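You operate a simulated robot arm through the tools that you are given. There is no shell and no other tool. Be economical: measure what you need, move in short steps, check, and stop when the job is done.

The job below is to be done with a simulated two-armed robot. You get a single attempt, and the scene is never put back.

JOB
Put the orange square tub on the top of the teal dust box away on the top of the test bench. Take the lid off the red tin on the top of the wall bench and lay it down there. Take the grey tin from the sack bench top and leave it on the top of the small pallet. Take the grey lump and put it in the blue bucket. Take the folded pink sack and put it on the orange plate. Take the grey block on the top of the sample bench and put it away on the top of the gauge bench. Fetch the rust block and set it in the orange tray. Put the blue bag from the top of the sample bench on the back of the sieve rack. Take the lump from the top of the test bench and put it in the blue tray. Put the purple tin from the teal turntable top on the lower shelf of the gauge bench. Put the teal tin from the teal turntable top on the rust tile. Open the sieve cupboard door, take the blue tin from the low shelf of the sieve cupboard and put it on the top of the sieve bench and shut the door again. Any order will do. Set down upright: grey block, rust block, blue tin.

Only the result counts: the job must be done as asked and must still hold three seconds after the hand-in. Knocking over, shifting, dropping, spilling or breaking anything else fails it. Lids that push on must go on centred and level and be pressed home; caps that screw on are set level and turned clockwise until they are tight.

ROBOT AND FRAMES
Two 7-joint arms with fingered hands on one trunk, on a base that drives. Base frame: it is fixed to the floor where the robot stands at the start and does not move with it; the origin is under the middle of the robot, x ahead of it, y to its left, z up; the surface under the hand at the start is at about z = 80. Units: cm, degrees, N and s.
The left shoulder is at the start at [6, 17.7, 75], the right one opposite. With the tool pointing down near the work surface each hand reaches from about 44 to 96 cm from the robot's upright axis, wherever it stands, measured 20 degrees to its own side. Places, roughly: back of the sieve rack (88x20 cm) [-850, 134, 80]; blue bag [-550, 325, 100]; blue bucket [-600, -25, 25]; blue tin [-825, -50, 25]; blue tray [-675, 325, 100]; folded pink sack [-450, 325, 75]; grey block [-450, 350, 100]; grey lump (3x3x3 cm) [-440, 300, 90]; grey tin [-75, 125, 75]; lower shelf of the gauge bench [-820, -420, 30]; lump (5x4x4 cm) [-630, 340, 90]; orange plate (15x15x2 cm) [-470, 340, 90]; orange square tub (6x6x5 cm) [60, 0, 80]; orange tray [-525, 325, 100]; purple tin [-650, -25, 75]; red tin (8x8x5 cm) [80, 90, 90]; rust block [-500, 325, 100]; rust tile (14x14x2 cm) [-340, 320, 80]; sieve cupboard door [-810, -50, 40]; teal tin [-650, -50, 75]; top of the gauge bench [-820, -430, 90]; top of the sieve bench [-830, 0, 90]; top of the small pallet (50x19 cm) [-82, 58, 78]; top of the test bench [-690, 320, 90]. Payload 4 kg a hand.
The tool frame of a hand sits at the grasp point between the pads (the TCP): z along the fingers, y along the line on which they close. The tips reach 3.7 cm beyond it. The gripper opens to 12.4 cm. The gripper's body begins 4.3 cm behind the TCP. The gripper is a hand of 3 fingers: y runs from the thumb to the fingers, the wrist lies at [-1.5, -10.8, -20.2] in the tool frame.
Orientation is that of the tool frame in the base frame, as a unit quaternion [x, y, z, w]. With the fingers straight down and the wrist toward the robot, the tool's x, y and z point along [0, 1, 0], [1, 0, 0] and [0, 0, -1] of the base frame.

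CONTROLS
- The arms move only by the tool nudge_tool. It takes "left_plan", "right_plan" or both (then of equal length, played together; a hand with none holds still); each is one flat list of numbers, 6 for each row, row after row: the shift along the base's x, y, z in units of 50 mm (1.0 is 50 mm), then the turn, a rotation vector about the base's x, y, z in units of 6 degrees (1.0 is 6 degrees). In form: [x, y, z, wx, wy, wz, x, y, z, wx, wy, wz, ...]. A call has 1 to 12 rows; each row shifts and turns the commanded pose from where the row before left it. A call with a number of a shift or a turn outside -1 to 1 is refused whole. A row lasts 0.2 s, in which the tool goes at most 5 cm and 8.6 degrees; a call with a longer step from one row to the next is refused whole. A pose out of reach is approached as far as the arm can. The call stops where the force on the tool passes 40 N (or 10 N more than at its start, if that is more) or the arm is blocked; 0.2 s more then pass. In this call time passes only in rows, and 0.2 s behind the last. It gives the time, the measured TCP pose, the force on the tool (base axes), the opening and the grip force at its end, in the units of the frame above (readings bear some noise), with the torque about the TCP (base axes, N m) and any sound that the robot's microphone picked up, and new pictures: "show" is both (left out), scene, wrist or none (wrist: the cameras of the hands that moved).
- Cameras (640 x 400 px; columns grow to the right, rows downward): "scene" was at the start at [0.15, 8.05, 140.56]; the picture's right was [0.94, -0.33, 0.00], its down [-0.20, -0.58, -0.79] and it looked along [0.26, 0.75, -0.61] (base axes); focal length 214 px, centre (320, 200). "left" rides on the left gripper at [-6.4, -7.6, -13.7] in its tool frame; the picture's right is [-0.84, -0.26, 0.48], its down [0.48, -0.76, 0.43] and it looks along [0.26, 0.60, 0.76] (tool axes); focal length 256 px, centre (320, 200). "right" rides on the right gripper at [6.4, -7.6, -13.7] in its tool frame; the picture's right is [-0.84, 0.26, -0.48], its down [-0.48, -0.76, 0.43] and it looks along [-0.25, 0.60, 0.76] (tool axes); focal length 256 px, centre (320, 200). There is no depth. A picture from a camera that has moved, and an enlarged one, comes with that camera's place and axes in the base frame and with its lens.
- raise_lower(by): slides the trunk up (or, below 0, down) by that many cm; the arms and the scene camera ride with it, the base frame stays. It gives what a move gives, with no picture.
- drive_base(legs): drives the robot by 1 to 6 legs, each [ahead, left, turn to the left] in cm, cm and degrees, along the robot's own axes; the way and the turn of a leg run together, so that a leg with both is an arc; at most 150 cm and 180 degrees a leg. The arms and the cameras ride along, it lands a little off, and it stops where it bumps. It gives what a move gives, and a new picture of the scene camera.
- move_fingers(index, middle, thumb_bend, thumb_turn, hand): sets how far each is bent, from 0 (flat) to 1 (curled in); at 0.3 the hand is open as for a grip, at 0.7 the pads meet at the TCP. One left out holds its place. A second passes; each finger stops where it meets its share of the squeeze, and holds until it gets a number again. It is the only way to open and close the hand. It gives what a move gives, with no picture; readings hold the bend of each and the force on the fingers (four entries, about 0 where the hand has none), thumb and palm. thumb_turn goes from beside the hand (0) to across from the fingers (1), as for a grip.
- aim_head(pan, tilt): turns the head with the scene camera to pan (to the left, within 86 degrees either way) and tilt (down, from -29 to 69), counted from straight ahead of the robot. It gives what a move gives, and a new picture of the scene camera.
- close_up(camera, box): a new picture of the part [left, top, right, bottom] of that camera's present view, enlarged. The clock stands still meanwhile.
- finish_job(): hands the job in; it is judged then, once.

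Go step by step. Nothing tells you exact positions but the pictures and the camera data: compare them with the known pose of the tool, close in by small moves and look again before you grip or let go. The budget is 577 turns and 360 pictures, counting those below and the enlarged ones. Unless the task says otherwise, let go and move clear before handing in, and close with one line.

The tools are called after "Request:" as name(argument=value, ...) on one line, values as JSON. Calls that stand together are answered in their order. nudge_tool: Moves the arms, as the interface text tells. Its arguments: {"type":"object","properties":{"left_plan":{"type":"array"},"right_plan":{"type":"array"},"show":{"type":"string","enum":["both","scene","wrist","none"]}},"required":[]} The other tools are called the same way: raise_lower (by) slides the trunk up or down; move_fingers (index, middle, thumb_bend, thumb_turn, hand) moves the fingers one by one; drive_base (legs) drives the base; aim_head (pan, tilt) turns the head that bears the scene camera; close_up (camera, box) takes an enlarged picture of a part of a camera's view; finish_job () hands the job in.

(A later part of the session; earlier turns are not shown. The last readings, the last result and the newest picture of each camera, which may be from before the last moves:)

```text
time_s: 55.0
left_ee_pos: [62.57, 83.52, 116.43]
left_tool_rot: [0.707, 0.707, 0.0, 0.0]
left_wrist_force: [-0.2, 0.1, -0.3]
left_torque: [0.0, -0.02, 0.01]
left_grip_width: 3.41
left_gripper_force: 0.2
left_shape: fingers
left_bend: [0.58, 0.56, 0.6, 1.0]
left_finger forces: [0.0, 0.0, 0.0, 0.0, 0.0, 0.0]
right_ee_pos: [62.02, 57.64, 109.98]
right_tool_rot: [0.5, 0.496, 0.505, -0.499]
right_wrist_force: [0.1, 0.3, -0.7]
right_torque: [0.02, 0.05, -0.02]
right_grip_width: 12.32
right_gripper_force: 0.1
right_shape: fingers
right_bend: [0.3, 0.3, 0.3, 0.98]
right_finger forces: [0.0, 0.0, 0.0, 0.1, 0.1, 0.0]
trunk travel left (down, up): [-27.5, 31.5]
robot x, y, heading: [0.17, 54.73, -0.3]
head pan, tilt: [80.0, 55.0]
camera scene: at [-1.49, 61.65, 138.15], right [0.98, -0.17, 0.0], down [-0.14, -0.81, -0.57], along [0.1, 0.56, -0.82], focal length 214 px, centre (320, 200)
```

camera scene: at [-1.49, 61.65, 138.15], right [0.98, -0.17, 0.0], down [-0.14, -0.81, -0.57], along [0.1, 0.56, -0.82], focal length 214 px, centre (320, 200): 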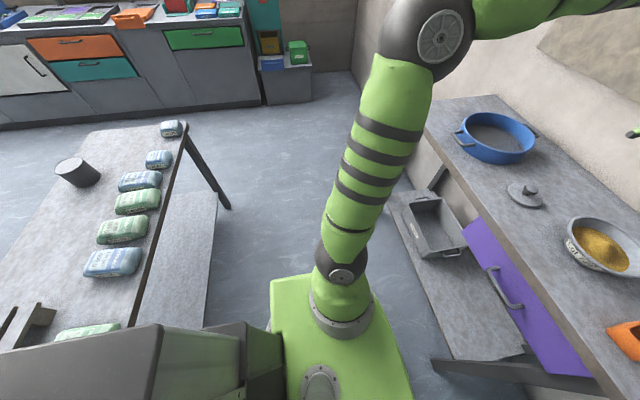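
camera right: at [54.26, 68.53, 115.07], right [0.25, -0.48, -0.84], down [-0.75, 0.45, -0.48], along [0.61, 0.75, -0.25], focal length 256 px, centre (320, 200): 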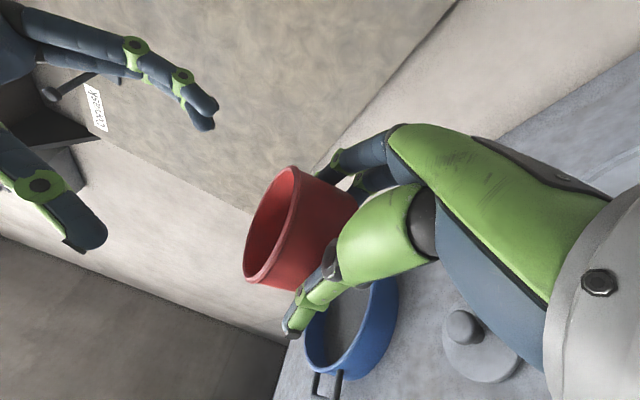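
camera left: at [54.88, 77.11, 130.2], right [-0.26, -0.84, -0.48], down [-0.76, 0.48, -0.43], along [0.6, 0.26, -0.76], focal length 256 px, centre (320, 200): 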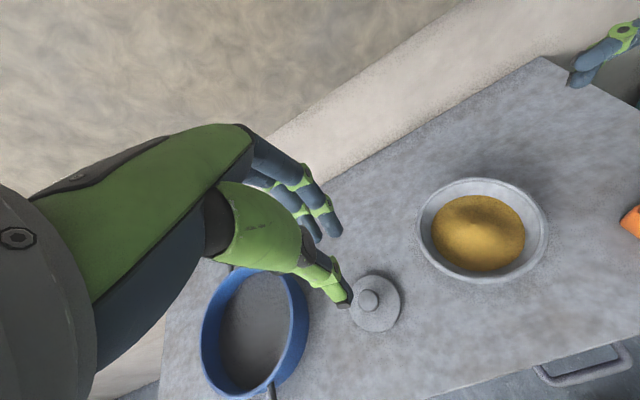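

The tin isn't visible from here, because the torso hides the floor near the base. I retract the hands and back off to the right to see that floor.

Request:
nudge_tool(right_plan=[-0.8, 0, 0.2, 0, 0, 0, -0.8, 0, 0.2, 0, 0, 0, -0.8, 0, 0.2, 0, 0, 0, -0.5, 0, 0.1, 0, 0, 0], left_plan=[-0.8, 0.3, 0.2, 0, 0, 0, -0.8, 0.3, 0.2, 0, 0, 0, -0.8, 0.3, 0.2, 0, 0, 0, -0.5, 0.3, 0.1, 0, 0, 0], show="none")

Request:
drive_base(legs=[[0, -45, 0]])

Request:
aim_head(pan=45, tilt=50)

```text
time_s: 56.0
left_ee_pos: [47.84, 89.64, 119.92]
left_tool_rot: [0.707, 0.707, 0.0, -0.001]
left_wrist_force: [-0.4, 0.0, -0.2]
left_torque: [0.01, 0.02, 0.0]
left_grip_width: 3.45
left_gripper_force: 0.1
left_shape: fingers
left_bend: [0.58, 0.56, 0.6, 1.0]
left_finger forces: [0.0, 0.1, 0.0, 0.0, 0.0, 0.1]
right_ee_pos: [47.31, 57.63, 113.7]
right_tool_rot: [0.501, 0.496, 0.505, -0.499]
right_wrist_force: [0.2, 0.6, 0.4]
right_torque: [0.04, -0.01, -0.02]
right_grip_width: 12.34
right_gripper_force: 0.1
right_shape: fingers
right_bend: [0.3, 0.3, 0.3, 0.98]
right_finger forces: [0.1, 0.0, 0.0, 0.0, 0.1, 0.0]
trunk travel left (down, up): [-27.5, 31.5]
robot x, y, heading: [-0.16, 55.01, 0.1]
head pan, tilt: [80.0, 55.0]
```

```text
time_s: 58.7
left_ee_pos: [48.04, 44.69, 120.03]
left_tool_rot: [0.707, 0.708, 0.0, -0.001]
left_wrist_force: [0.4, -1.5, -0.4]
left_torque: [0.0, -0.02, -0.02]
left_grip_width: 3.45
left_gripper_force: 0.0
left_shape: fingers
left_bend: [0.58, 0.56, 0.6, 1.0]
left_finger forces: [0.0, 0.0, 0.0, 0.0, 0.0, 0.1]
right_ee_pos: [47.34, 12.75, 113.64]
right_tool_rot: [0.501, 0.495, 0.505, -0.498]
right_wrist_force: [0.0, 0.0, 0.7]
right_torque: [-0.01, 0.02, 0.0]
right_grip_width: 12.31
right_gripper_force: 0.0
right_shape: fingers
right_bend: [0.3, 0.3, 0.3, 0.98]
right_finger forces: [0.1, 0.0, 0.0, 0.0, 0.0, 0.0]
trunk travel left (down, up): [-27.5, 31.5]
robot x, y, heading: [0.3, 10.02, 0.1]
head pan, tilt: [80.0, 55.0]
camera scene: at [-1.48, 16.88, 138.15], right [0.98, -0.17, 0.0], down [-0.14, -0.81, -0.57], along [0.1, 0.56, -0.82], focal length 214 px, centre (320, 200)
```

scene: 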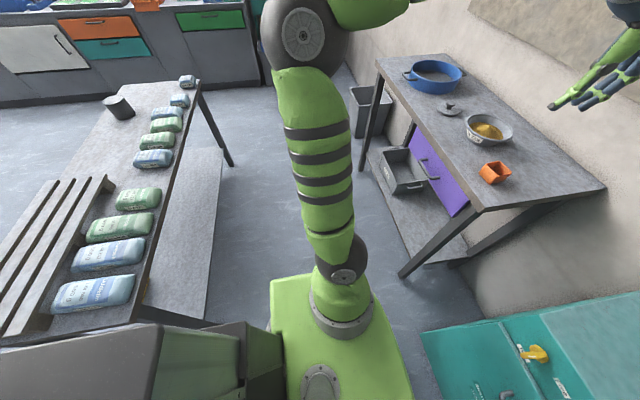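

```text
time_s: 59.7
left_ee_pos: [47.95, 44.77, 119.89]
left_tool_rot: [0.707, 0.707, -0.001, 0.0]
left_wrist_force: [-0.3, 0.5, -0.6]
left_torque: [0.02, -0.02, 0.0]
left_grip_width: 3.44
left_gripper_force: 0.1
left_shape: fingers
left_bend: [0.58, 0.56, 0.6, 1.0]
left_finger forces: [0.0, 0.0, 0.1, 0.0, 0.0, 0.0]
right_ee_pos: [47.42, 12.86, 113.7]
right_tool_rot: [0.501, 0.496, 0.505, -0.498]
right_wrist_force: [0.2, 0.4, 0.3]
right_torque: [-0.01, 0.03, 0.01]
right_grip_width: 12.31
right_gripper_force: 0.1
right_shape: fingers
right_bend: [0.3, 0.3, 0.3, 0.98]
right_finger forces: [0.1, 0.0, 0.1, 0.0, 0.0, 0.0]
trunk travel left (down, up): [-27.5, 31.5]
robot x, y, heading: [0.37, 9.81, -0.1]
head pan, tilt: [45.0, 50.0]
camera scene: at [2.71, 15.26, 138.8], right [0.71, -0.71, 0.0], down [-0.54, -0.54, -0.64], along [0.45, 0.46, -0.77], focal length 214 px, centre (320, 200)
```

scene: 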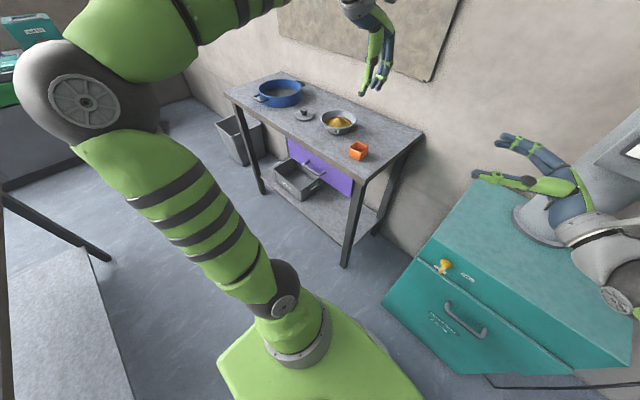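

Nothing red yet, so I enlarge the region around the bench and the bin.

Request:
close_up(camera="scene", box=[200, 70, 440, 220])

```text
2.67 times, centred on (320, 145) of scene
camera zoom: at [2.71, 15.26, 138.8], right [0.71, -0.71, 0.0], down [-0.54, -0.54, -0.64], along [0.45, 0.46, -0.77], focal length 572 px, centre (320, 347)
```

zoom: 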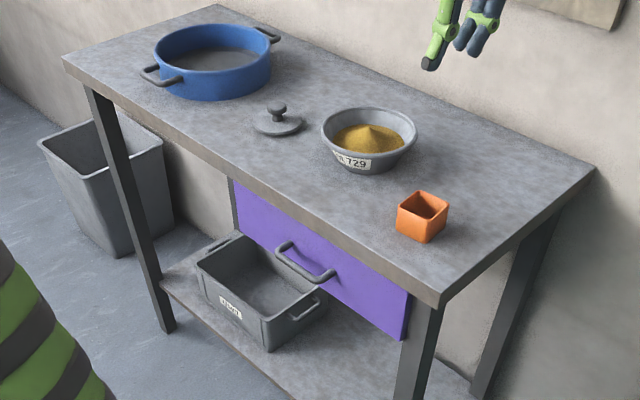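

It's not there. The left arm hides a strip of floor in every view so far, so I stretch it forward and look left again.

Request:
nudge_tool(right_plan=[-0.1, -0.6, 0, 0, 0, 0, -0.1, -0.6, 0, 0, 0, 0, 0, -0.6, 0, 0, 0, 0, 0, -0.6, 0, 0, 0, 0, 0, 0, 0, 0, 0, 0, 0, 0, 0, 0, 0, 0], left_plan=[0.8, -0.5, 0.1, 0, 0, 0, 0.8, -0.5, 0.1, 0, 0, 0, 0.8, -0.4, 0, 0, 0, 0, 0.8, -0.4, 0, 0, 0, 0, 0.8, -0.4, 0, 0, 0, 0, 0.8, -0.4, 0, 0, 0, 0], show="none")

Request:
aim_head(pan=75, tilt=45)

```text
time_s: 61.1
left_ee_pos: [72.07, 31.62, 120.8]
left_tool_rot: [0.706, 0.708, 0.0, 0.0]
left_wrist_force: [-0.8, -0.2, -0.2]
left_torque: [0.04, -0.02, -0.02]
left_grip_width: 3.4
left_gripper_force: 0.1
left_shape: fingers
left_bend: [0.58, 0.56, 0.6, 1.0]
left_finger forces: [0.0, 0.0, 0.1, 0.1, 0.1, 0.1]
right_ee_pos: [46.46, 0.81, 113.61]
right_tool_rot: [0.501, 0.495, 0.504, -0.499]
right_wrist_force: [0.0, 0.0, -0.2]
right_torque: [-0.01, 0.04, 0.0]
right_grip_width: 12.31
right_gripper_force: 0.0
right_shape: fingers
right_bend: [0.3, 0.3, 0.3, 0.98]
right_finger forces: [0.0, 0.0, 0.0, 0.1, 0.0, 0.0]
trunk travel left (down, up): [-27.5, 31.5]
robot x, y, heading: [-0.01, 9.98, 0.0]
head pan, tilt: [45.0, 50.0]
```

```text
time_s: 62.0
left_ee_pos: [72.04, 31.6, 120.76]
left_tool_rot: [0.707, 0.707, 0.001, 0.0]
left_wrist_force: [-0.3, -0.4, 1.1]
left_torque: [0.01, 0.0, 0.0]
left_grip_width: 3.43
left_gripper_force: 0.1
left_shape: fingers
left_bend: [0.58, 0.56, 0.6, 1.0]
left_finger forces: [0.1, 0.0, 0.1, 0.0, 0.0, 0.0]
right_ee_pos: [46.4, 0.84, 113.64]
right_tool_rot: [0.502, 0.495, 0.506, -0.498]
right_wrist_force: [-0.6, -0.1, 0.0]
right_torque: [-0.01, 0.0, 0.0]
right_grip_width: 12.3
right_gripper_force: 0.1
right_shape: fingers
right_bend: [0.3, 0.3, 0.3, 0.98]
right_finger forces: [0.0, 0.1, 0.1, 0.0, 0.1, 0.0]
trunk travel left (down, up): [-27.5, 31.5]
robot x, y, heading: [-0.15, 9.81, -0.3]
head pan, tilt: [75.0, 45.0]
camera scene: at [-0.61, 17.66, 139.49], right [0.97, -0.26, 0.0], down [-0.18, -0.68, -0.71], along [0.18, 0.68, -0.71], focal length 214 px, centre (320, 200)
```

scene: 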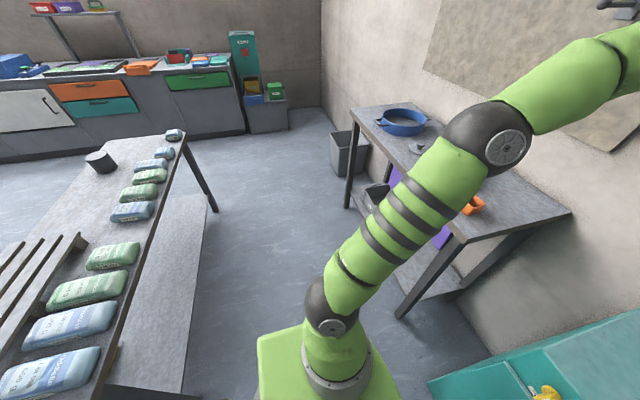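

There's still nothing. I check the floor in front and to the right.

Request:
aim_head(pan=15, tilt=60)

Request:
aim_head(pan=-60, tilt=50)

```text
time_s: 63.3
left_ee_pos: [72.05, 31.75, 120.67]
left_tool_rot: [0.707, 0.707, -0.001, 0.0]
left_wrist_force: [0.4, -0.1, 0.2]
left_torque: [-0.04, 0.0, -0.01]
left_grip_width: 3.42
left_gripper_force: 0.1
left_shape: fingers
left_bend: [0.58, 0.56, 0.6, 1.0]
left_finger forces: [0.0, 0.0, 0.1, 0.0, 0.1, 0.1]
right_ee_pos: [46.4, 0.93, 113.73]
right_tool_rot: [0.501, 0.496, 0.505, -0.498]
right_wrist_force: [0.3, 0.0, 0.6]
right_torque: [0.01, -0.01, 0.04]
right_grip_width: 12.33
right_gripper_force: 0.1
right_shape: fingers
right_bend: [0.3, 0.3, 0.3, 0.98]
right_finger forces: [0.1, 0.0, 0.0, 0.0, 0.1, 0.0]
trunk travel left (down, up): [-27.5, 31.5]
robot x, y, heading: [-0.08, 10.0, 0.0]
head pan, tilt: [15.0, 60.0]
camera scene: at [3.71, 11.54, 137.55], right [0.26, -0.97, 0.0], down [-0.84, -0.23, -0.5], along [0.48, 0.13, -0.87], focal length 214 px, centre (320, 200)
```

scene: 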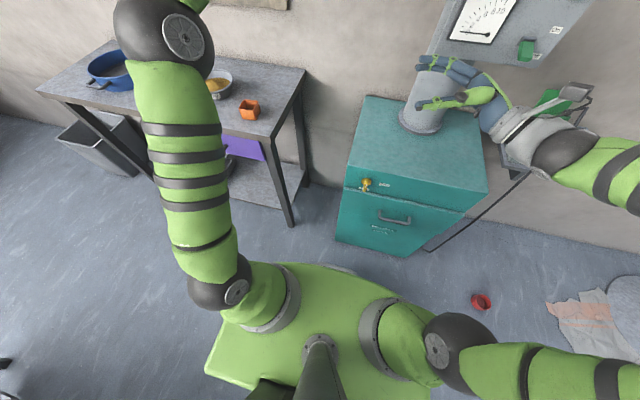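

```text
time_s: 64.8
left_ee_pos: [71.99, 31.72, 120.93]
left_tool_rot: [0.707, 0.707, 0.001, 0.0]
left_wrist_force: [-0.5, -0.5, -0.2]
left_torque: [0.0, 0.0, -0.01]
left_grip_width: 3.42
left_gripper_force: 0.1
left_shape: fingers
left_bend: [0.58, 0.56, 0.6, 1.0]
left_finger forces: [0.0, 0.0, 0.0, 0.0, 0.1, 0.0]
right_ee_pos: [46.38, 0.79, 113.69]
right_tool_rot: [0.501, 0.496, 0.505, -0.498]
right_wrist_force: [0.5, -0.1, -0.2]
right_torque: [0.02, 0.04, -0.03]
right_grip_width: 12.31
right_gripper_force: 0.0
right_shape: fingers
right_bend: [0.3, 0.3, 0.3, 0.98]
right_finger forces: [0.1, 0.0, 0.1, 0.0, 0.0, 0.0]
trunk travel left (down, up): [-27.5, 31.5]
robot x, y, heading: [-0.51, 9.88, -0.1]
head pan, tilt: [-60.0, 50.0]
camera scene: at [1.13, 3.14, 138.8], right [-0.87, -0.5, 0.0], down [-0.38, 0.66, -0.64], along [0.32, -0.56, -0.77], focal length 214 px, centre (320, 200)
```

scene: 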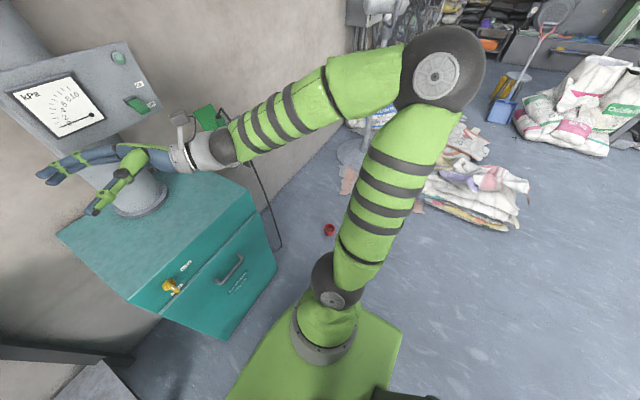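

Found it: the red tin lies on the floor at about [37.5, -74.5]. I turn the right hand back to point down, retract the left, and then drive so the tin lies in the right hand's reach.

Request:
nudge_tool(right_plan=[0, -0.2, 0, -1, 0, 0, 0, -0.2, 0, -1, 0, 0, 0, -0.2, 0, -1, 0, 0, 0, -0.2, 0, -1, 0, 0, 0, -0.2, 0, -1, 0, 0, 0, -0.2, 0, -1, 0, 0, 0, -0.2, 0, -1, 0, 0, 0, -0.2, 0, -1, 0, 0, 0, -0.2, 0, -1, 0, 0, 0, 0, 0, -1, 0, 0], left_plan=[0, 0, 0, 0, 0, 0, 0, 0, 0, 0, 0, 0, -0.7, 0.2, 0, 0, 0, 0, -0.7, 0.2, 0, 0, 0, 0, -0.7, 0.2, 0, 0, 0, 0, -0.7, 0.2, 0, 0, 0, 0, -0.7, 0.2, 0, 0, 0, 0, -0.7, 0.2, 0, 0, 0, 0, -0.7, 0.2, 0, 0, 0, 0, 0, 0, 0, 0, 0, 0], show="none")

Request:
nudge_tool(right_plan=[0, 0, 0, -1, 0, 0, 0, 0, 0, -1, 0, 0, 0, 0, 0, -1, 0, 0, 0, 0, 0, -1, 0, 0, 0, 0, 0, -1, 0, 0], show="none")

Request:
drive_base(legs=[[0, -30, 0], [0, 0, -35]])

Request:
aim_head(pan=-20, tilt=60)

```text
time_s: 67.0
left_ee_pos: [47.53, 38.8, 121.0]
left_tool_rot: [0.707, 0.707, 0.0, -0.001]
left_wrist_force: [0.4, -0.6, -0.4]
left_torque: [-0.01, 0.0, 0.0]
left_grip_width: 3.45
left_gripper_force: 0.2
left_shape: fingers
left_bend: [0.58, 0.56, 0.6, 1.0]
left_finger forces: [0.1, 0.0, 0.1, 0.0, 0.1, 0.0]
right_ee_pos: [46.38, -8.2, 113.63]
right_tool_rot: [0.684, 0.681, 0.189, -0.18]
right_wrist_force: [-0.3, 0.3, -0.6]
right_torque: [0.0, 0.0, -0.01]
right_grip_width: 12.34
right_gripper_force: 0.1
right_shape: fingers
right_bend: [0.3, 0.3, 0.3, 0.98]
right_finger forces: [0.0, 0.0, 0.0, 0.0, 0.0, 0.0]
trunk travel left (down, up): [-27.5, 31.5]
robot x, y, heading: [-0.07, 10.01, 0.3]
head pan, tilt: [-60.0, 50.0]
```

```text
time_s: 68.2
left_ee_pos: [47.52, 38.79, 121.1]
left_tool_rot: [0.707, 0.707, -0.001, 0.0]
left_wrist_force: [0.0, -0.1, -0.1]
left_torque: [-0.01, 0.01, 0.0]
left_grip_width: 3.42
left_gripper_force: 0.0
left_shape: fingers
left_bend: [0.58, 0.56, 0.6, 1.0]
left_finger forces: [0.0, 0.0, 0.0, 0.0, 0.0, 0.1]
right_ee_pos: [46.37, -8.16, 113.65]
right_tool_rot: [0.706, 0.708, 0.007, 0.002]
right_wrist_force: [-0.2, -0.1, 0.8]
right_torque: [0.02, -0.04, 0.01]
right_grip_width: 12.32
right_gripper_force: 0.1
right_shape: fingers
right_bend: [0.3, 0.3, 0.3, 0.98]
right_finger forces: [0.1, 0.1, 0.0, 0.0, 0.0, 0.0]
trunk travel left (down, up): [-27.5, 31.5]
robot x, y, heading: [-0.28, 10.14, 0.0]
head pan, tilt: [-60.0, 50.0]
```

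```text
time_s: 71.9
left_ee_pos: [55.34, -24.41, 121.02]
left_tool_rot: [0.889, 0.459, 0.0, 0.0]
left_wrist_force: [1.2, 0.4, -0.8]
left_torque: [0.02, 0.01, 0.01]
left_grip_width: 3.44
left_gripper_force: 0.2
left_shape: fingers
left_bend: [0.58, 0.56, 0.6, 1.0]
left_finger forces: [0.0, 0.0, 0.0, 0.1, 0.0, 0.0]
right_ee_pos: [27.24, -61.89, 113.71]
right_tool_rot: [0.888, 0.459, 0.005, 0.004]
right_wrist_force: [0.6, -0.3, 0.0]
right_torque: [-0.04, -0.01, 0.03]
right_grip_width: 12.31
right_gripper_force: 0.0
right_shape: fingers
right_bend: [0.3, 0.3, 0.3, 0.98]
right_finger forces: [0.1, 0.0, 0.0, 0.0, 0.0, 0.1]
trunk travel left (down, up): [-27.5, 31.5]
robot x, y, heading: [-0.09, -20.16, -35.7]
head pan, tilt: [-60.0, 50.0]
camera scene: at [-2.99, -26.27, 138.8], right [-1.0, 0.1, 0.0], down [0.07, 0.76, -0.64], along [-0.06, -0.64, -0.77], focal length 214 px, centre (320, 200)
```

scene: 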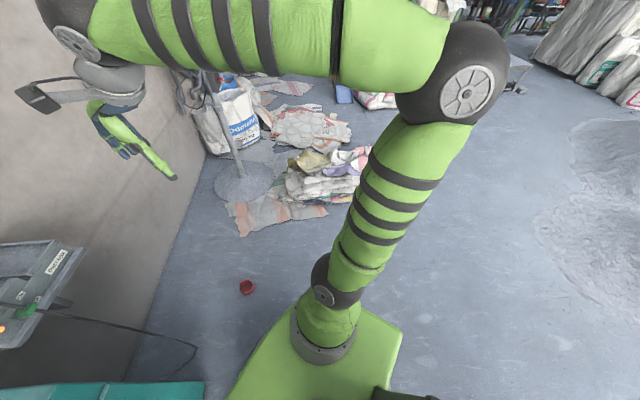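

```text
time_s: 73.0
left_ee_pos: [55.44, -24.27, 120.98]
left_tool_rot: [0.889, 0.458, 0.001, 0.0]
left_wrist_force: [-0.2, 0.4, -0.2]
left_torque: [-0.02, 0.0, -0.01]
left_grip_width: 3.43
left_gripper_force: 0.0
left_shape: fingers
left_bend: [0.58, 0.56, 0.6, 1.0]
left_finger forces: [0.0, 0.1, 0.0, 0.1, 0.0, 0.0]
right_ee_pos: [27.18, -61.87, 113.55]
right_tool_rot: [0.889, 0.458, 0.006, 0.003]
right_wrist_force: [0.2, -0.2, 0.2]
right_torque: [0.0, 0.0, 0.02]
right_grip_width: 12.32
right_gripper_force: 0.1
right_shape: fingers
right_bend: [0.3, 0.3, 0.3, 0.98]
right_finger forces: [0.0, 0.0, 0.1, 0.1, 0.0, 0.2]
trunk travel left (down, up): [-27.5, 31.5]
robot x, y, heading: [-0.38, -20.19, -35.6]
head pan, tilt: [-20.0, 60.0]
camera scene: at [1.52, -24.09, 137.55], right [-0.82, -0.57, 0.0], down [-0.49, 0.71, -0.5], along [0.28, -0.41, -0.87], focal length 214 px, centre (320, 200)
```

scene: 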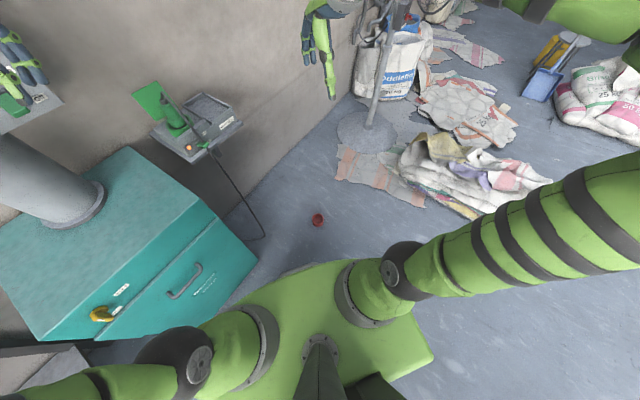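

The tin is at [37.2, -74.2]. I enlarge it to see how it lies.

Request:
close_up(camera="scene", box=[288, 200, 352, 240])

Request:
raise_lower(by=-27)

```text
10.00 times, centred on (320, 220) of scene
camera zoom: at [1.52, -24.09, 137.55], right [-0.82, -0.57, 0.0], down [-0.49, 0.71, -0.5], along [0.28, -0.41, -0.87], focal length 2145 px, centre (320, 0)
```

zoom: 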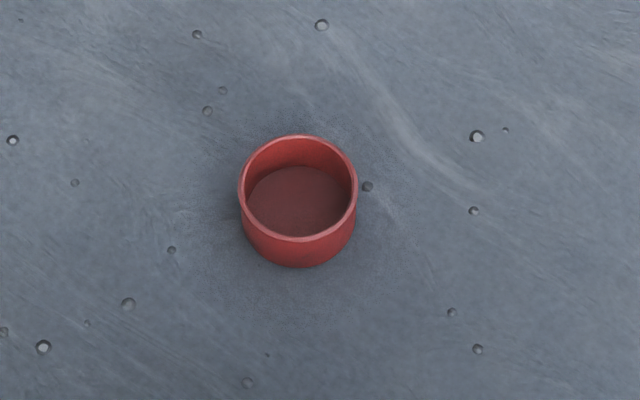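

```text
time_s: 75.8
left_ee_pos: [55.41, -24.36, 94.08]
left_tool_rot: [0.889, 0.458, 0.0, 0.0]
left_wrist_force: [0.6, -0.3, -0.2]
left_torque: [0.01, 0.02, -0.01]
left_grip_width: 3.4
left_gripper_force: 0.0
left_shape: fingers
left_bend: [0.58, 0.56, 0.6, 1.0]
left_finger forces: [0.0, 0.0, 0.0, 0.0, 0.1, 0.0]
right_ee_pos: [27.29, -61.98, 86.64]
right_tool_rot: [0.888, 0.459, 0.005, 0.004]
right_wrist_force: [0.4, 0.6, -0.3]
right_torque: [0.01, -0.01, 0.01]
right_grip_width: 12.33
right_gripper_force: 0.1
right_shape: fingers
right_bend: [0.3, 0.3, 0.3, 0.98]
right_finger forces: [0.1, 0.0, 0.0, 0.0, 0.1, 0.1]
trunk travel left (down, up): [-0.5, 58.5]
robot x, y, heading: [-0.07, -20.32, -35.6]
head pan, tilt: [-20.0, 60.0]
```

The tin stands upright on the floor; its rim centre is about [36.8, -73.2]. I lower the right hand above it.

Request:
nudge_tool(right_plan=[0.19, -0.22, -0.8, 0, 0, 0, 0.19, -0.22, -0.8, 0, 0, 0, 0.19, -0.22, -0.8, 0, 0, 0, 0.19, -0.22, -0.8, 0, 0, 0, 0.19, -0.22, -0.8, 0, 0, 0, 0.19, -0.22, -0.8, 0, 0, 0, 0.19, -0.22, -0.8, 0, 0, 0, 0.19, -0.22, -0.8, 0, 0, 0, 0.19, -0.22, -0.8, 0, 0, 0, 0.19, -0.22, -0.8, 0, 0, 0, 0, 0, -0.8, 0, 0, 0, 0, 0, -0.8, 0, 0, 0], show="wrist")

```text
time_s: 78.3
left_ee_pos: [55.34, -24.33, 94.15]
left_tool_rot: [0.889, 0.458, 0.0, 0.001]
left_wrist_force: [0.3, -0.6, 0.5]
left_torque: [-0.03, 0.0, -0.02]
left_grip_width: 3.45
left_gripper_force: 0.1
left_shape: fingers
left_bend: [0.58, 0.56, 0.6, 1.0]
left_finger forces: [0.0, 0.1, 0.0, 0.0, 0.1, 0.1]
right_ee_pos: [36.75, -72.87, 38.7]
right_tool_rot: [0.889, 0.458, 0.006, 0.004]
right_wrist_force: [-0.7, 0.7, 1.3]
right_torque: [0.02, 0.0, -0.03]
right_grip_width: 12.33
right_gripper_force: 0.1
right_shape: fingers
right_bend: [0.3, 0.3, 0.3, 0.98]
right_finger forces: [0.0, 0.0, 0.1, 0.1, 0.0, 0.0]
trunk travel left (down, up): [-0.5, 58.5]
robot x, y, heading: [0.07, -20.3, -35.5]
head pan, tilt: [-20.0, 60.0]
camera right: at [34.2, -63.27, 52.45], right [-0.28, -0.83, 0.48], down [-0.89, 0.05, -0.45], along [0.35, -0.56, -0.75], focal length 256 px, centre (320, 200)
```

right: 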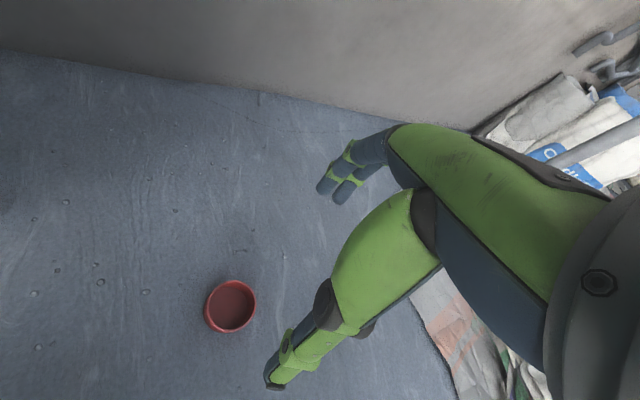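

The tin reads [38, -73.7] from the wrist camera. I descend and re-check.

Request:
nudge_tool(right_plan=[0.06, -0.04, -0.8, 0, 0, 0, 0.06, -0.04, -0.8, 0, 0, 0, 0.06, -0.04, -0.8, 0, 0, 0, 0.06, -0.02, -0.8, 0, 0, 0, 0, 0, -0.8, 0, 0, 0], show="wrist")

```text
time_s: 79.5
left_ee_pos: [55.32, -24.39, 94.15]
left_tool_rot: [0.889, 0.458, 0.0, 0.0]
left_wrist_force: [-0.7, 0.6, 0.2]
left_torque: [-0.04, 0.0, 0.03]
left_grip_width: 3.45
left_gripper_force: 0.0
left_shape: fingers
left_bend: [0.58, 0.56, 0.6, 1.0]
left_finger forces: [0.0, 0.1, 0.0, 0.1, 0.0, 0.0]
right_ee_pos: [37.74, -73.51, 18.74]
right_tool_rot: [0.889, 0.458, 0.005, 0.005]
right_wrist_force: [-0.3, -0.2, -0.1]
right_torque: [-0.02, 0.02, 0.02]
right_grip_width: 12.33
right_gripper_force: 0.1
right_shape: fingers
right_bend: [0.3, 0.3, 0.3, 0.98]
right_finger forces: [0.0, 0.1, 0.0, 0.0, 0.0, 0.0]
trunk travel left (down, up): [-0.5, 58.5]
robot x, y, heading: [-0.34, -20.29, -35.7]
head pan, tilt: [-20.0, 60.0]
camera right: at [35.22, -63.89, 32.33], right [-0.28, -0.83, 0.48], down [-0.89, 0.05, -0.45], along [0.35, -0.56, -0.75], focal length 256 px, centre (320, 200)
```

right: 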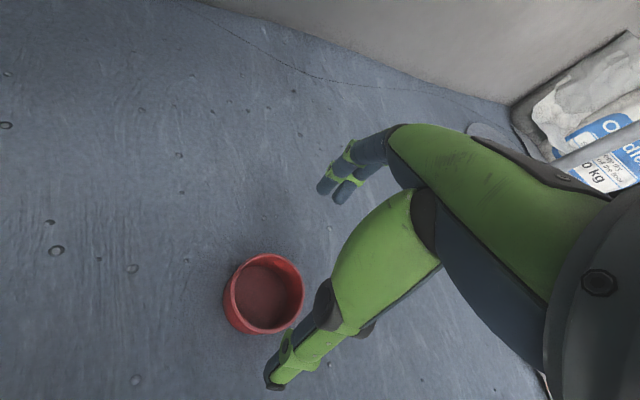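

It agrees: the centre is [38.1, -73.6]. I go down to z of about 5.6 and grip it by the sides.

Request:
nudge_tool(right_plan=[0.08, -0.03, -0.7, 0, 0, 0, 0, 0, -0.7, 0, 0, 0, 0, 0, -0.7, 0, 0, 0, 0, 0, -0.52, 0, 0, 0], show="wrist")

Request:
move_fingers(hand="right", index=0.6, middle=0.6, thumb_bend=0.6)

Request:
nudge_tool(right_plan=[0, 0, 0.3, 0, 0, 0, 0, 0, 0.5, 0, 0, 0, 0, 0, 0.7, 0, 0, 0], show="wrist")

```text
time_s: 80.5
left_ee_pos: [55.28, -24.36, 94.0]
left_tool_rot: [0.889, 0.458, 0.0, 0.001]
left_wrist_force: [0.4, 0.4, 0.1]
left_torque: [-0.01, 0.01, -0.01]
left_grip_width: 3.38
left_gripper_force: 0.1
left_shape: fingers
left_bend: [0.58, 0.56, 0.6, 1.0]
left_finger forces: [0.0, 0.1, 0.0, 0.1, 0.0, 0.0]
right_ee_pos: [38.24, -73.71, 5.4]
right_tool_rot: [0.888, 0.459, 0.005, 0.005]
right_wrist_force: [0.3, -0.3, -0.6]
right_torque: [0.0, 0.02, -0.04]
right_grip_width: 12.31
right_gripper_force: 0.0
right_shape: fingers
right_bend: [0.3, 0.3, 0.3, 0.98]
right_finger forces: [0.0, 0.0, 0.1, 0.0, 0.0, 0.1]
trunk travel left (down, up): [-0.5, 58.5]
robot x, y, heading: [0.4, -20.22, -35.4]
head pan, tilt: [-20.0, 60.0]
camera right: at [35.69, -64.07, 19.04], right [-0.28, -0.83, 0.48], down [-0.89, 0.05, -0.45], along [0.35, -0.56, -0.75], focal length 256 px, centre (320, 200)
```

right: 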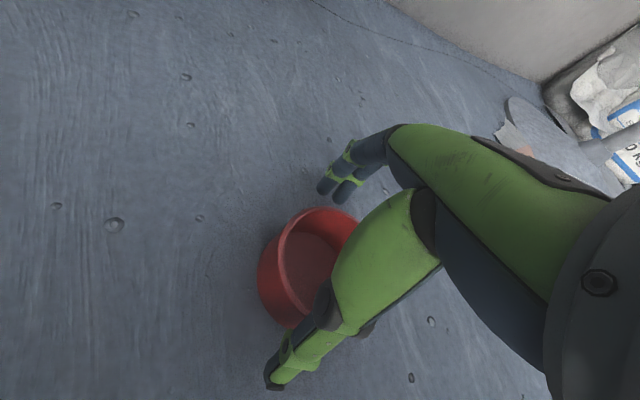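

```text
time_s: 81.5
left_ee_pos: [55.3, -24.21, 94.15]
left_tool_rot: [0.889, 0.458, 0.0, 0.001]
left_wrist_force: [0.1, -0.3, -0.2]
left_torque: [0.01, 0.0, 0.03]
left_grip_width: 3.44
left_gripper_force: 0.0
left_shape: fingers
left_bend: [0.58, 0.56, 0.6, 1.0]
left_finger forces: [0.0, 0.0, 0.1, 0.1, 0.0, 0.0]
right_ee_pos: [38.2, -73.67, 5.41]
right_tool_rot: [0.888, 0.459, 0.005, 0.005]
right_wrist_force: [-4.0, 1.6, 11.3]
right_torque: [-0.23, -0.24, -0.04]
right_grip_width: 8.05
right_gripper_force: 27.1
right_shape: fingers
right_bend: [0.49, 0.46, 0.49, 1.0]
right_finger forces: [10.9, 12.4, 0.1, 0.0, 30.9, 0.1]
trunk travel left (down, up): [-0.5, 58.5]
robot x, y, heading: [-0.03, -20.07, -35.5]
head pan, tilt: [-20.0, 60.0]
```

```text
time_s: 82.3
left_ee_pos: [55.31, -24.34, 93.93]
left_tool_rot: [0.889, 0.457, 0.001, 0.0]
left_wrist_force: [-1.2, -0.2, 0.9]
left_torque: [0.03, 0.0, -0.01]
left_grip_width: 3.41
left_gripper_force: 0.1
left_shape: fingers
left_bend: [0.58, 0.56, 0.6, 1.0]
left_finger forces: [0.0, 0.0, 0.0, 0.0, 0.0, 0.0]
right_ee_pos: [38.25, -73.54, 12.86]
right_tool_rot: [0.888, 0.459, 0.005, 0.003]
right_wrist_force: [-0.5, 0.3, -0.9]
right_torque: [0.04, 0.01, 0.0]
right_grip_width: 7.94
right_gripper_force: 26.2
right_shape: fingers
right_bend: [0.49, 0.46, 0.5, 1.0]
right_finger forces: [12.3, 12.3, 0.1, 0.1, 27.1, 0.1]
trunk travel left (down, up): [-0.5, 58.5]
robot x, y, heading: [0.01, -19.71, -35.6]
head pan, tilt: [-20.0, 60.0]
camera right: at [35.64, -64.06, 26.56], right [-0.28, -0.83, 0.48], down [-0.89, 0.05, -0.45], along [0.35, -0.55, -0.76], focal length 256 px, centre (320, 200)
```

right: 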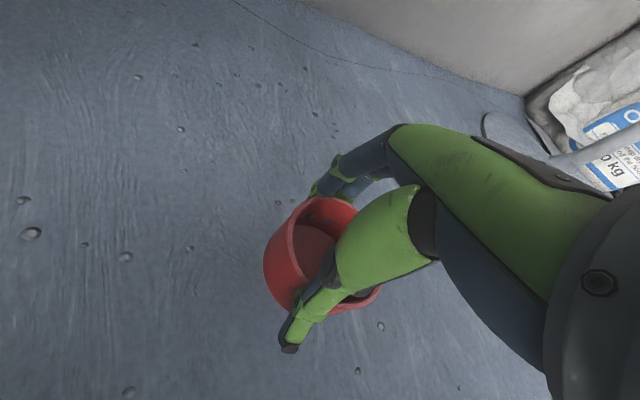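

The tin is held. I raise the trunk and the hand back up.

Request:
raise_lower(by=27)

Request:
nudge_tool(right_plan=[0, 0, 0.95, 0, 0, 0, 0, 0, 0.95, 0, 0, 0, 0, 0, 0.95, 0, 0, 0, -0.19, 0.22, 0.9, 0, 0, 0, -0.19, 0.22, 0.9, 0, 0, 0, -0.19, 0.22, 0.9, 0, 0, 0, -0.19, 0.22, 0.9, 0, 0, 0, -0.19, 0.22, 0.9, 0, 0, 0, -0.19, 0.22, 0.9, 0, 0, 0, -0.19, 0.22, 0.9, 0, 0, 0, -0.19, 0.22, 0.9, 0, 0, 0, -0.19, 0.22, 0.9, 0, 0, 0], show="none")

Request:
nudge_tool(right_plan=[0, 0, 0.95, 0, 0, 0, 0, 0, 0.95, 0, 0, 0, 0, 0, 0.95, 0, 0, 0], show="none")

Request:
drive_base(legs=[[0, 0, 35.6], [0, 115, 0]])

```text
time_s: 85.1
left_ee_pos: [55.39, -24.42, 120.97]
left_tool_rot: [0.889, 0.458, 0.0, -0.001]
left_wrist_force: [0.4, 0.5, 0.4]
left_torque: [-0.03, 0.0, -0.03]
left_grip_width: 3.44
left_gripper_force: 0.0
left_shape: fingers
left_bend: [0.58, 0.56, 0.6, 1.0]
left_finger forces: [0.0, 0.0, 0.0, 0.1, 0.0, 0.1]
right_ee_pos: [38.23, -73.74, 39.86]
right_tool_rot: [0.888, 0.459, 0.007, 0.004]
right_wrist_force: [-0.8, -0.4, -1.5]
right_torque: [0.01, 0.0, 0.04]
right_grip_width: 7.91
right_gripper_force: 26.3
right_shape: fingers
right_bend: [0.49, 0.46, 0.5, 1.0]
right_finger forces: [12.4, 12.3, 0.0, 0.1, 27.2, 0.0]
trunk travel left (down, up): [-27.5, 31.5]
robot x, y, heading: [-0.07, -19.89, -35.5]
head pan, tilt: [-20.0, 60.0]
```

```text
time_s: 87.7
left_ee_pos: [55.24, -24.23, 121.14]
left_tool_rot: [0.889, 0.458, 0.0, 0.0]
left_wrist_force: [-0.2, -0.6, 0.0]
left_torque: [0.0, -0.02, 0.02]
left_grip_width: 3.45
left_gripper_force: 0.0
left_shape: fingers
left_bend: [0.58, 0.56, 0.6, 1.0]
left_finger forces: [0.0, 0.0, 0.0, 0.0, 0.1, 0.1]
right_ee_pos: [29.61, -63.78, 94.77]
right_tool_rot: [0.888, 0.459, 0.006, 0.004]
right_wrist_force: [-0.2, 0.3, -1.7]
right_torque: [0.01, 0.0, -0.02]
right_grip_width: 7.87
right_gripper_force: 26.2
right_shape: fingers
right_bend: [0.49, 0.46, 0.5, 1.0]
right_finger forces: [12.3, 12.3, 0.0, 0.0, 26.3, 0.0]
trunk travel left (down, up): [-27.5, 31.5]
robot x, y, heading: [-0.3, -20.2, -35.5]
head pan, tilt: [-20.0, 60.0]
```

```text
time_s: 88.5
left_ee_pos: [55.22, -24.35, 121.1]
left_tool_rot: [0.889, 0.458, 0.0, 0.0]
left_wrist_force: [-0.7, 0.0, 0.3]
left_torque: [-0.01, 0.01, 0.01]
left_grip_width: 3.41
left_gripper_force: 0.1
left_shape: fingers
left_bend: [0.58, 0.56, 0.6, 1.0]
left_finger forces: [0.0, 0.1, 0.1, 0.0, 0.1, 0.1]
right_ee_pos: [29.41, -63.72, 108.97]
right_tool_rot: [0.889, 0.459, 0.006, 0.004]
right_wrist_force: [-0.4, 0.3, -1.1]
right_torque: [0.01, 0.04, -0.04]
right_grip_width: 7.87
right_gripper_force: 25.3
right_shape: fingers
right_bend: [0.49, 0.46, 0.5, 1.0]
right_finger forces: [12.2, 12.2, 0.0, 0.0, 26.0, 0.0]
trunk travel left (down, up): [-27.5, 31.5]
robot x, y, heading: [0.15, -20.37, -35.4]
head pan, tilt: [-20.0, 60.0]
```

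```text
time_s: 96.2
left_ee_pos: [45.73, 125.89, 121.04]
left_tool_rot: [0.703, 0.711, 0.001, 0.0]
left_wrist_force: [1.0, -0.3, 0.1]
left_torque: [-0.04, 0.03, -0.01]
left_grip_width: 3.42
left_gripper_force: 0.0
left_shape: fingers
left_bend: [0.58, 0.56, 0.6, 1.0]
left_finger forces: [0.1, 0.0, 0.0, 0.0, 0.1, 0.0]
right_ee_pos: [48.12, 78.65, 109.11]
right_tool_rot: [0.703, 0.711, 0.007, 0.002]
right_wrist_force: [-0.2, -0.5, -0.9]
right_torque: [0.05, -0.03, 0.0]
right_grip_width: 7.86
right_gripper_force: 25.1
right_shape: fingers
right_bend: [0.49, 0.46, 0.5, 1.0]
right_finger forces: [12.0, 12.1, 0.0, 0.0, 25.8, 0.1]
trunk travel left (down, up): [-27.5, 31.5]
robot x, y, heading: [-1.99, 96.66, 0.5]
head pan, tilt: [-20.0, 60.0]
camera scene: at [2.08, 94.15, 137.55], right [-0.33, -0.94, 0.0], down [-0.82, 0.29, -0.5], along [0.47, -0.17, -0.87], focal length 214 px, centre (320, 200)
```

scene: 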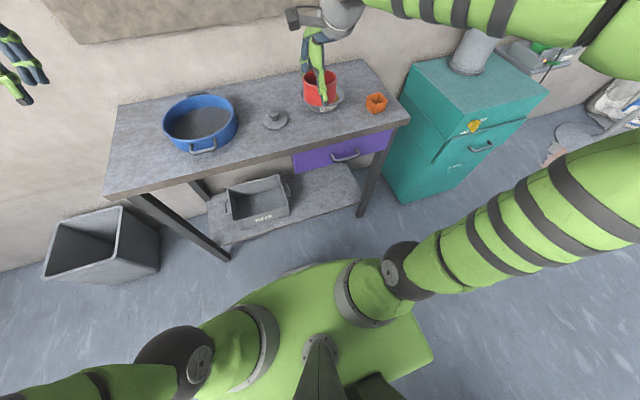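

The right hand with the tin is at [48, 79, 109]. I carry it to its old place at [80.4, 90], above lid and bowl, and look before lowering.

Request:
nudge_tool(right_plan=[0.72, 0.25, -0.1, 0, 0, 0, 0.72, 0.25, -0.1, 0, 0, 0, 0.72, 0.25, -0.1, 0, 0, 0, 0.72, 0.25, -0.1, 0, 0, 0, 0.72, 0.25, -0.2, 0, 0, 0, 0.72, 0.25, -0.2, 0, 0, 0, 0.72, 0.25, -0.2, 0, 0, 0, 0.72, 0.25, -0.2, 0, 0, 0, 0.72, 0.25, -0.4, 0, 0, 0], show="wrist")

Request:
aim_head(pan=0, tilt=45)

```text
time_s: 98.2
left_ee_pos: [45.72, 125.82, 121.01]
left_tool_rot: [0.704, 0.711, 0.0, 0.001]
left_wrist_force: [-0.1, 0.4, 0.0]
left_torque: [0.01, -0.03, 0.02]
left_grip_width: 3.43
left_gripper_force: 0.0
left_shape: fingers
left_bend: [0.58, 0.56, 0.6, 1.0]
left_finger forces: [0.0, 0.0, 0.1, 0.0, 0.1, 0.0]
right_ee_pos: [80.45, 89.97, 100.83]
right_tool_rot: [0.702, 0.712, 0.007, 0.001]
right_wrist_force: [0.6, -0.4, -0.8]
right_torque: [0.02, 0.01, -0.01]
right_grip_width: 7.83
right_gripper_force: 24.6
right_shape: fingers
right_bend: [0.49, 0.46, 0.5, 1.0]
right_finger forces: [11.9, 12.3, 0.0, 0.1, 25.7, 0.1]
trunk travel left (down, up): [-27.5, 31.5]
robot x, y, heading: [-1.49, 96.45, 0.5]
head pan, tilt: [-20.0, 60.0]
camera right: at [72.78, 96.25, 114.54], right [0.26, -0.84, 0.48], down [-0.75, -0.49, -0.45], along [0.61, -0.24, -0.75], focal length 256 px, centre (320, 200)
```

right: 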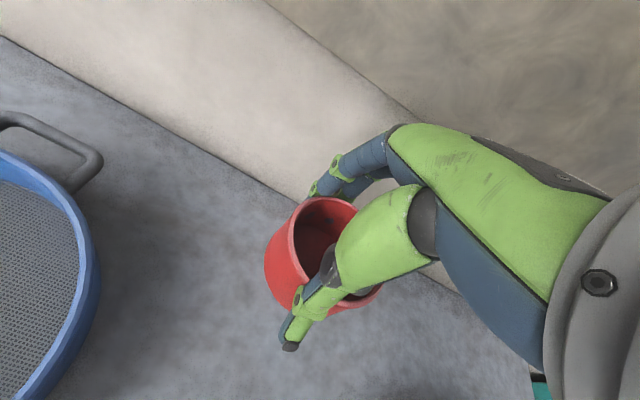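

```text
time_s: 99.0
left_ee_pos: [45.66, 125.82, 120.95]
left_tool_rot: [0.703, 0.711, 0.0, 0.001]
left_wrist_force: [0.3, 0.8, 0.0]
left_torque: [0.03, -0.01, 0.03]
left_grip_width: 3.4
left_gripper_force: 0.1
left_shape: fingers
left_bend: [0.58, 0.56, 0.6, 1.0]
left_finger forces: [0.1, 0.1, 0.1, 0.0, 0.0, 0.0]
right_ee_pos: [80.48, 89.96, 100.87]
right_tool_rot: [0.703, 0.711, 0.007, 0.002]
right_wrist_force: [-0.2, -0.6, -1.4]
right_torque: [0.02, -0.02, 0.01]
right_grip_width: 7.79
right_gripper_force: 25.3
right_shape: fingers
right_bend: [0.49, 0.46, 0.5, 1.0]
right_finger forces: [11.8, 12.3, 0.0, 0.1, 25.6, 0.0]
trunk travel left (down, up): [-27.5, 31.5]
robot x, y, heading: [-0.87, 96.47, 0.6]
head pan, tilt: [0.0, 45.0]
camera scene: at [3.93, 96.44, 139.49], right [0.01, -1.0, 0.0], down [-0.71, -0.01, -0.71], along [0.71, 0.01, -0.71], focal length 214 px, centre (320, 200)
```

scene: 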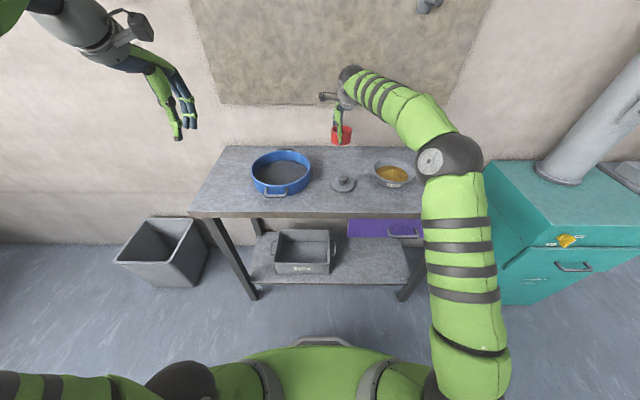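

Clear below. I lower the tin to the bench.

Request:
nudge_tool(right_plan=[0, 0, -0.6, 0, 0, 0, 0, 0, -0.6, 0, 0, 0, 0, 0, -0.4, 0, 0, 0, 0, 0, -0.15, 0, 0, 0, 0, 0, -0.1, 0, 0, 0], show="none")

Request:
nudge_tool(right_plan=[0, 0, -0.08, 0, 0, 0], show="wrist")

```text
time_s: 100.2
left_ee_pos: [45.68, 125.9, 121.06]
left_tool_rot: [0.703, 0.711, 0.0, 0.0]
left_wrist_force: [-0.4, 0.0, 0.2]
left_torque: [-0.02, 0.01, -0.01]
left_grip_width: 3.44
left_gripper_force: 0.0
left_shape: fingers
left_bend: [0.58, 0.56, 0.6, 1.0]
left_finger forces: [0.1, 0.1, 0.1, 0.0, 0.0, 0.1]
right_ee_pos: [80.54, 90.07, 91.79]
right_tool_rot: [0.703, 0.711, 0.007, 0.002]
right_wrist_force: [-0.4, 1.0, 0.0]
right_torque: [-0.01, -0.03, 0.0]
right_grip_width: 7.83
right_gripper_force: 24.8
right_shape: fingers
right_bend: [0.49, 0.46, 0.5, 1.0]
right_finger forces: [11.8, 12.5, 0.0, 0.1, 25.5, 0.0]
trunk travel left (down, up): [-27.5, 31.5]
robot x, y, heading: [-1.16, 96.21, 0.5]
head pan, tilt: [0.0, 45.0]
```

```text
time_s: 100.6
left_ee_pos: [45.6, 125.85, 121.1]
left_tool_rot: [0.703, 0.711, 0.0, 0.0]
left_wrist_force: [-0.1, 0.0, -0.4]
left_torque: [0.0, 0.03, 0.02]
left_grip_width: 3.43
left_gripper_force: 0.0
left_shape: fingers
left_bend: [0.58, 0.56, 0.6, 1.0]
left_finger forces: [0.1, 0.1, 0.1, 0.1, 0.0, 0.0]
right_ee_pos: [80.54, 89.94, 91.55]
right_tool_rot: [0.702, 0.712, 0.009, 0.002]
right_wrist_force: [0.4, 0.5, 10.1]
right_torque: [-0.04, -0.52, 0.02]
right_grip_width: 7.85
right_gripper_force: 27.9
right_shape: fingers
right_bend: [0.49, 0.46, 0.5, 1.0]
right_finger forces: [12.1, 13.7, 0.1, 0.1, 27.7, 0.1]
trunk travel left (down, up): [-27.5, 31.5]
robot x, y, heading: [-1.36, 96.28, 0.6]
head pan, tilt: [0.0, 45.0]
camera right: at [72.62, 96.19, 105.33], right [0.26, -0.84, 0.48], down [-0.75, -0.49, -0.45], along [0.61, -0.24, -0.75], focal length 256 px, centre (320, 200)
```

right: 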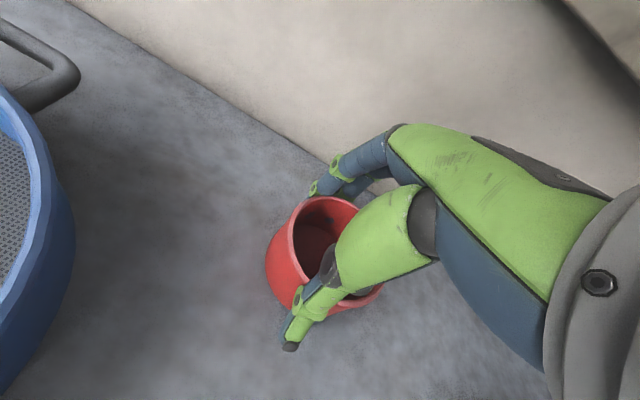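

Contact: I release, rise clear and head back towards the tub at [59, 53].

Request:
move_fingers(hand="right", index=0.32, middle=0.32, thumb_bend=0.32)

Request:
nudge_tool(right_plan=[0, 0, 0.4, 0, 0, 0, 0, 0, 0.9, 0, 0, 0, 0, 0, 0.9, 0, 0, 0, 0, -0.3, 0.9, 0, 0, 0, -0.4, -0.8, 0, 0, 0, 0, -0.4, -0.8, 0, 0, 0, 0, -0.5, -0.8, 0, 0, 0, 0.24, -0.5, -0.8, 0, 0, 0, 0.24, -0.5, -0.8, 0, 0, 0, 0.24, -0.5, -0.8, 0, 0, 0, 0.24, -0.5, -0.8, 0, 0, 0, 0.2, -0.5, -0.8, 0, 0, 0, 0.2], show="both")

```text
time_s: 101.6
left_ee_pos: [45.58, 125.85, 121.03]
left_tool_rot: [0.704, 0.711, -0.001, 0.0]
left_wrist_force: [-0.5, 0.5, 0.4]
left_torque: [0.01, -0.03, -0.01]
left_grip_width: 3.44
left_gripper_force: 0.0
left_shape: fingers
left_bend: [0.58, 0.56, 0.6, 1.0]
left_finger forces: [0.0, 0.0, 0.0, 0.0, 0.1, 0.1]
right_ee_pos: [80.41, 89.97, 91.35]
right_tool_rot: [0.703, 0.712, 0.006, 0.002]
right_wrist_force: [-0.4, -0.5, 0.0]
right_torque: [-0.02, -0.01, 0.0]
right_grip_width: 11.72
right_gripper_force: 0.0
right_shape: fingers
right_bend: [0.32, 0.32, 0.32, 0.98]
right_finger forces: [0.0, 0.1, 0.0, 0.0, 0.1, 0.0]
trunk travel left (down, up): [-27.5, 31.5]
robot x, y, heading: [-1.5, 96.31, 0.6]
head pan, tilt: [0.0, 45.0]
```

```text
time_s: 104.2
left_ee_pos: [45.7, 125.84, 121.02]
left_tool_rot: [0.703, 0.712, -0.001, 0.0]
left_wrist_force: [-0.1, 0.3, -0.5]
left_torque: [-0.03, 0.03, 0.01]
left_grip_width: 3.42
left_gripper_force: 0.1
left_shape: fingers
left_bend: [0.58, 0.56, 0.6, 1.0]
left_finger forces: [0.0, 0.0, 0.0, 0.1, 0.0, 0.0]
right_ee_pos: [61.15, 56.61, 106.87]
right_tool_rot: [0.651, 0.759, 0.007, 0.002]
right_wrist_force: [-0.6, -0.2, -0.4]
right_torque: [0.01, 0.01, -0.02]
right_grip_width: 11.73
right_gripper_force: 0.1
right_shape: fingers
right_bend: [0.32, 0.32, 0.32, 0.98]
right_finger forces: [0.0, 0.1, 0.1, 0.0, 0.0, 0.1]
trunk travel left (down, up): [-27.5, 31.5]
robot x, y, heading: [-1.56, 96.66, 0.6]
head pan, tilt: [0.0, 45.0]
camera scene: at [3.9, 96.42, 139.49], right [0.01, -1.0, 0.0], down [-0.71, -0.01, -0.71], along [0.71, 0.01, -0.71], focal length 214 px, centre (320, 200)
camera right: at [52.62, 61.73, 120.63], right [0.38, -0.79, 0.48], down [-0.67, -0.59, -0.45], along [0.64, -0.15, -0.75], focal length 256 px, centre (320, 200)
```

scene: 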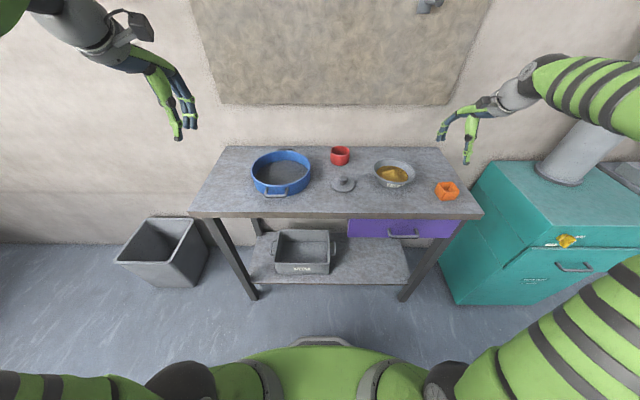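
right: 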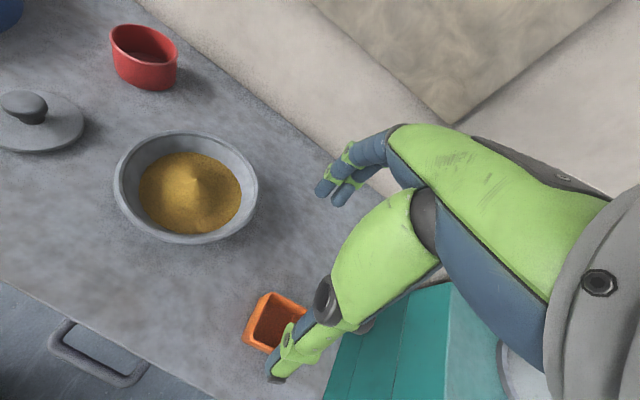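

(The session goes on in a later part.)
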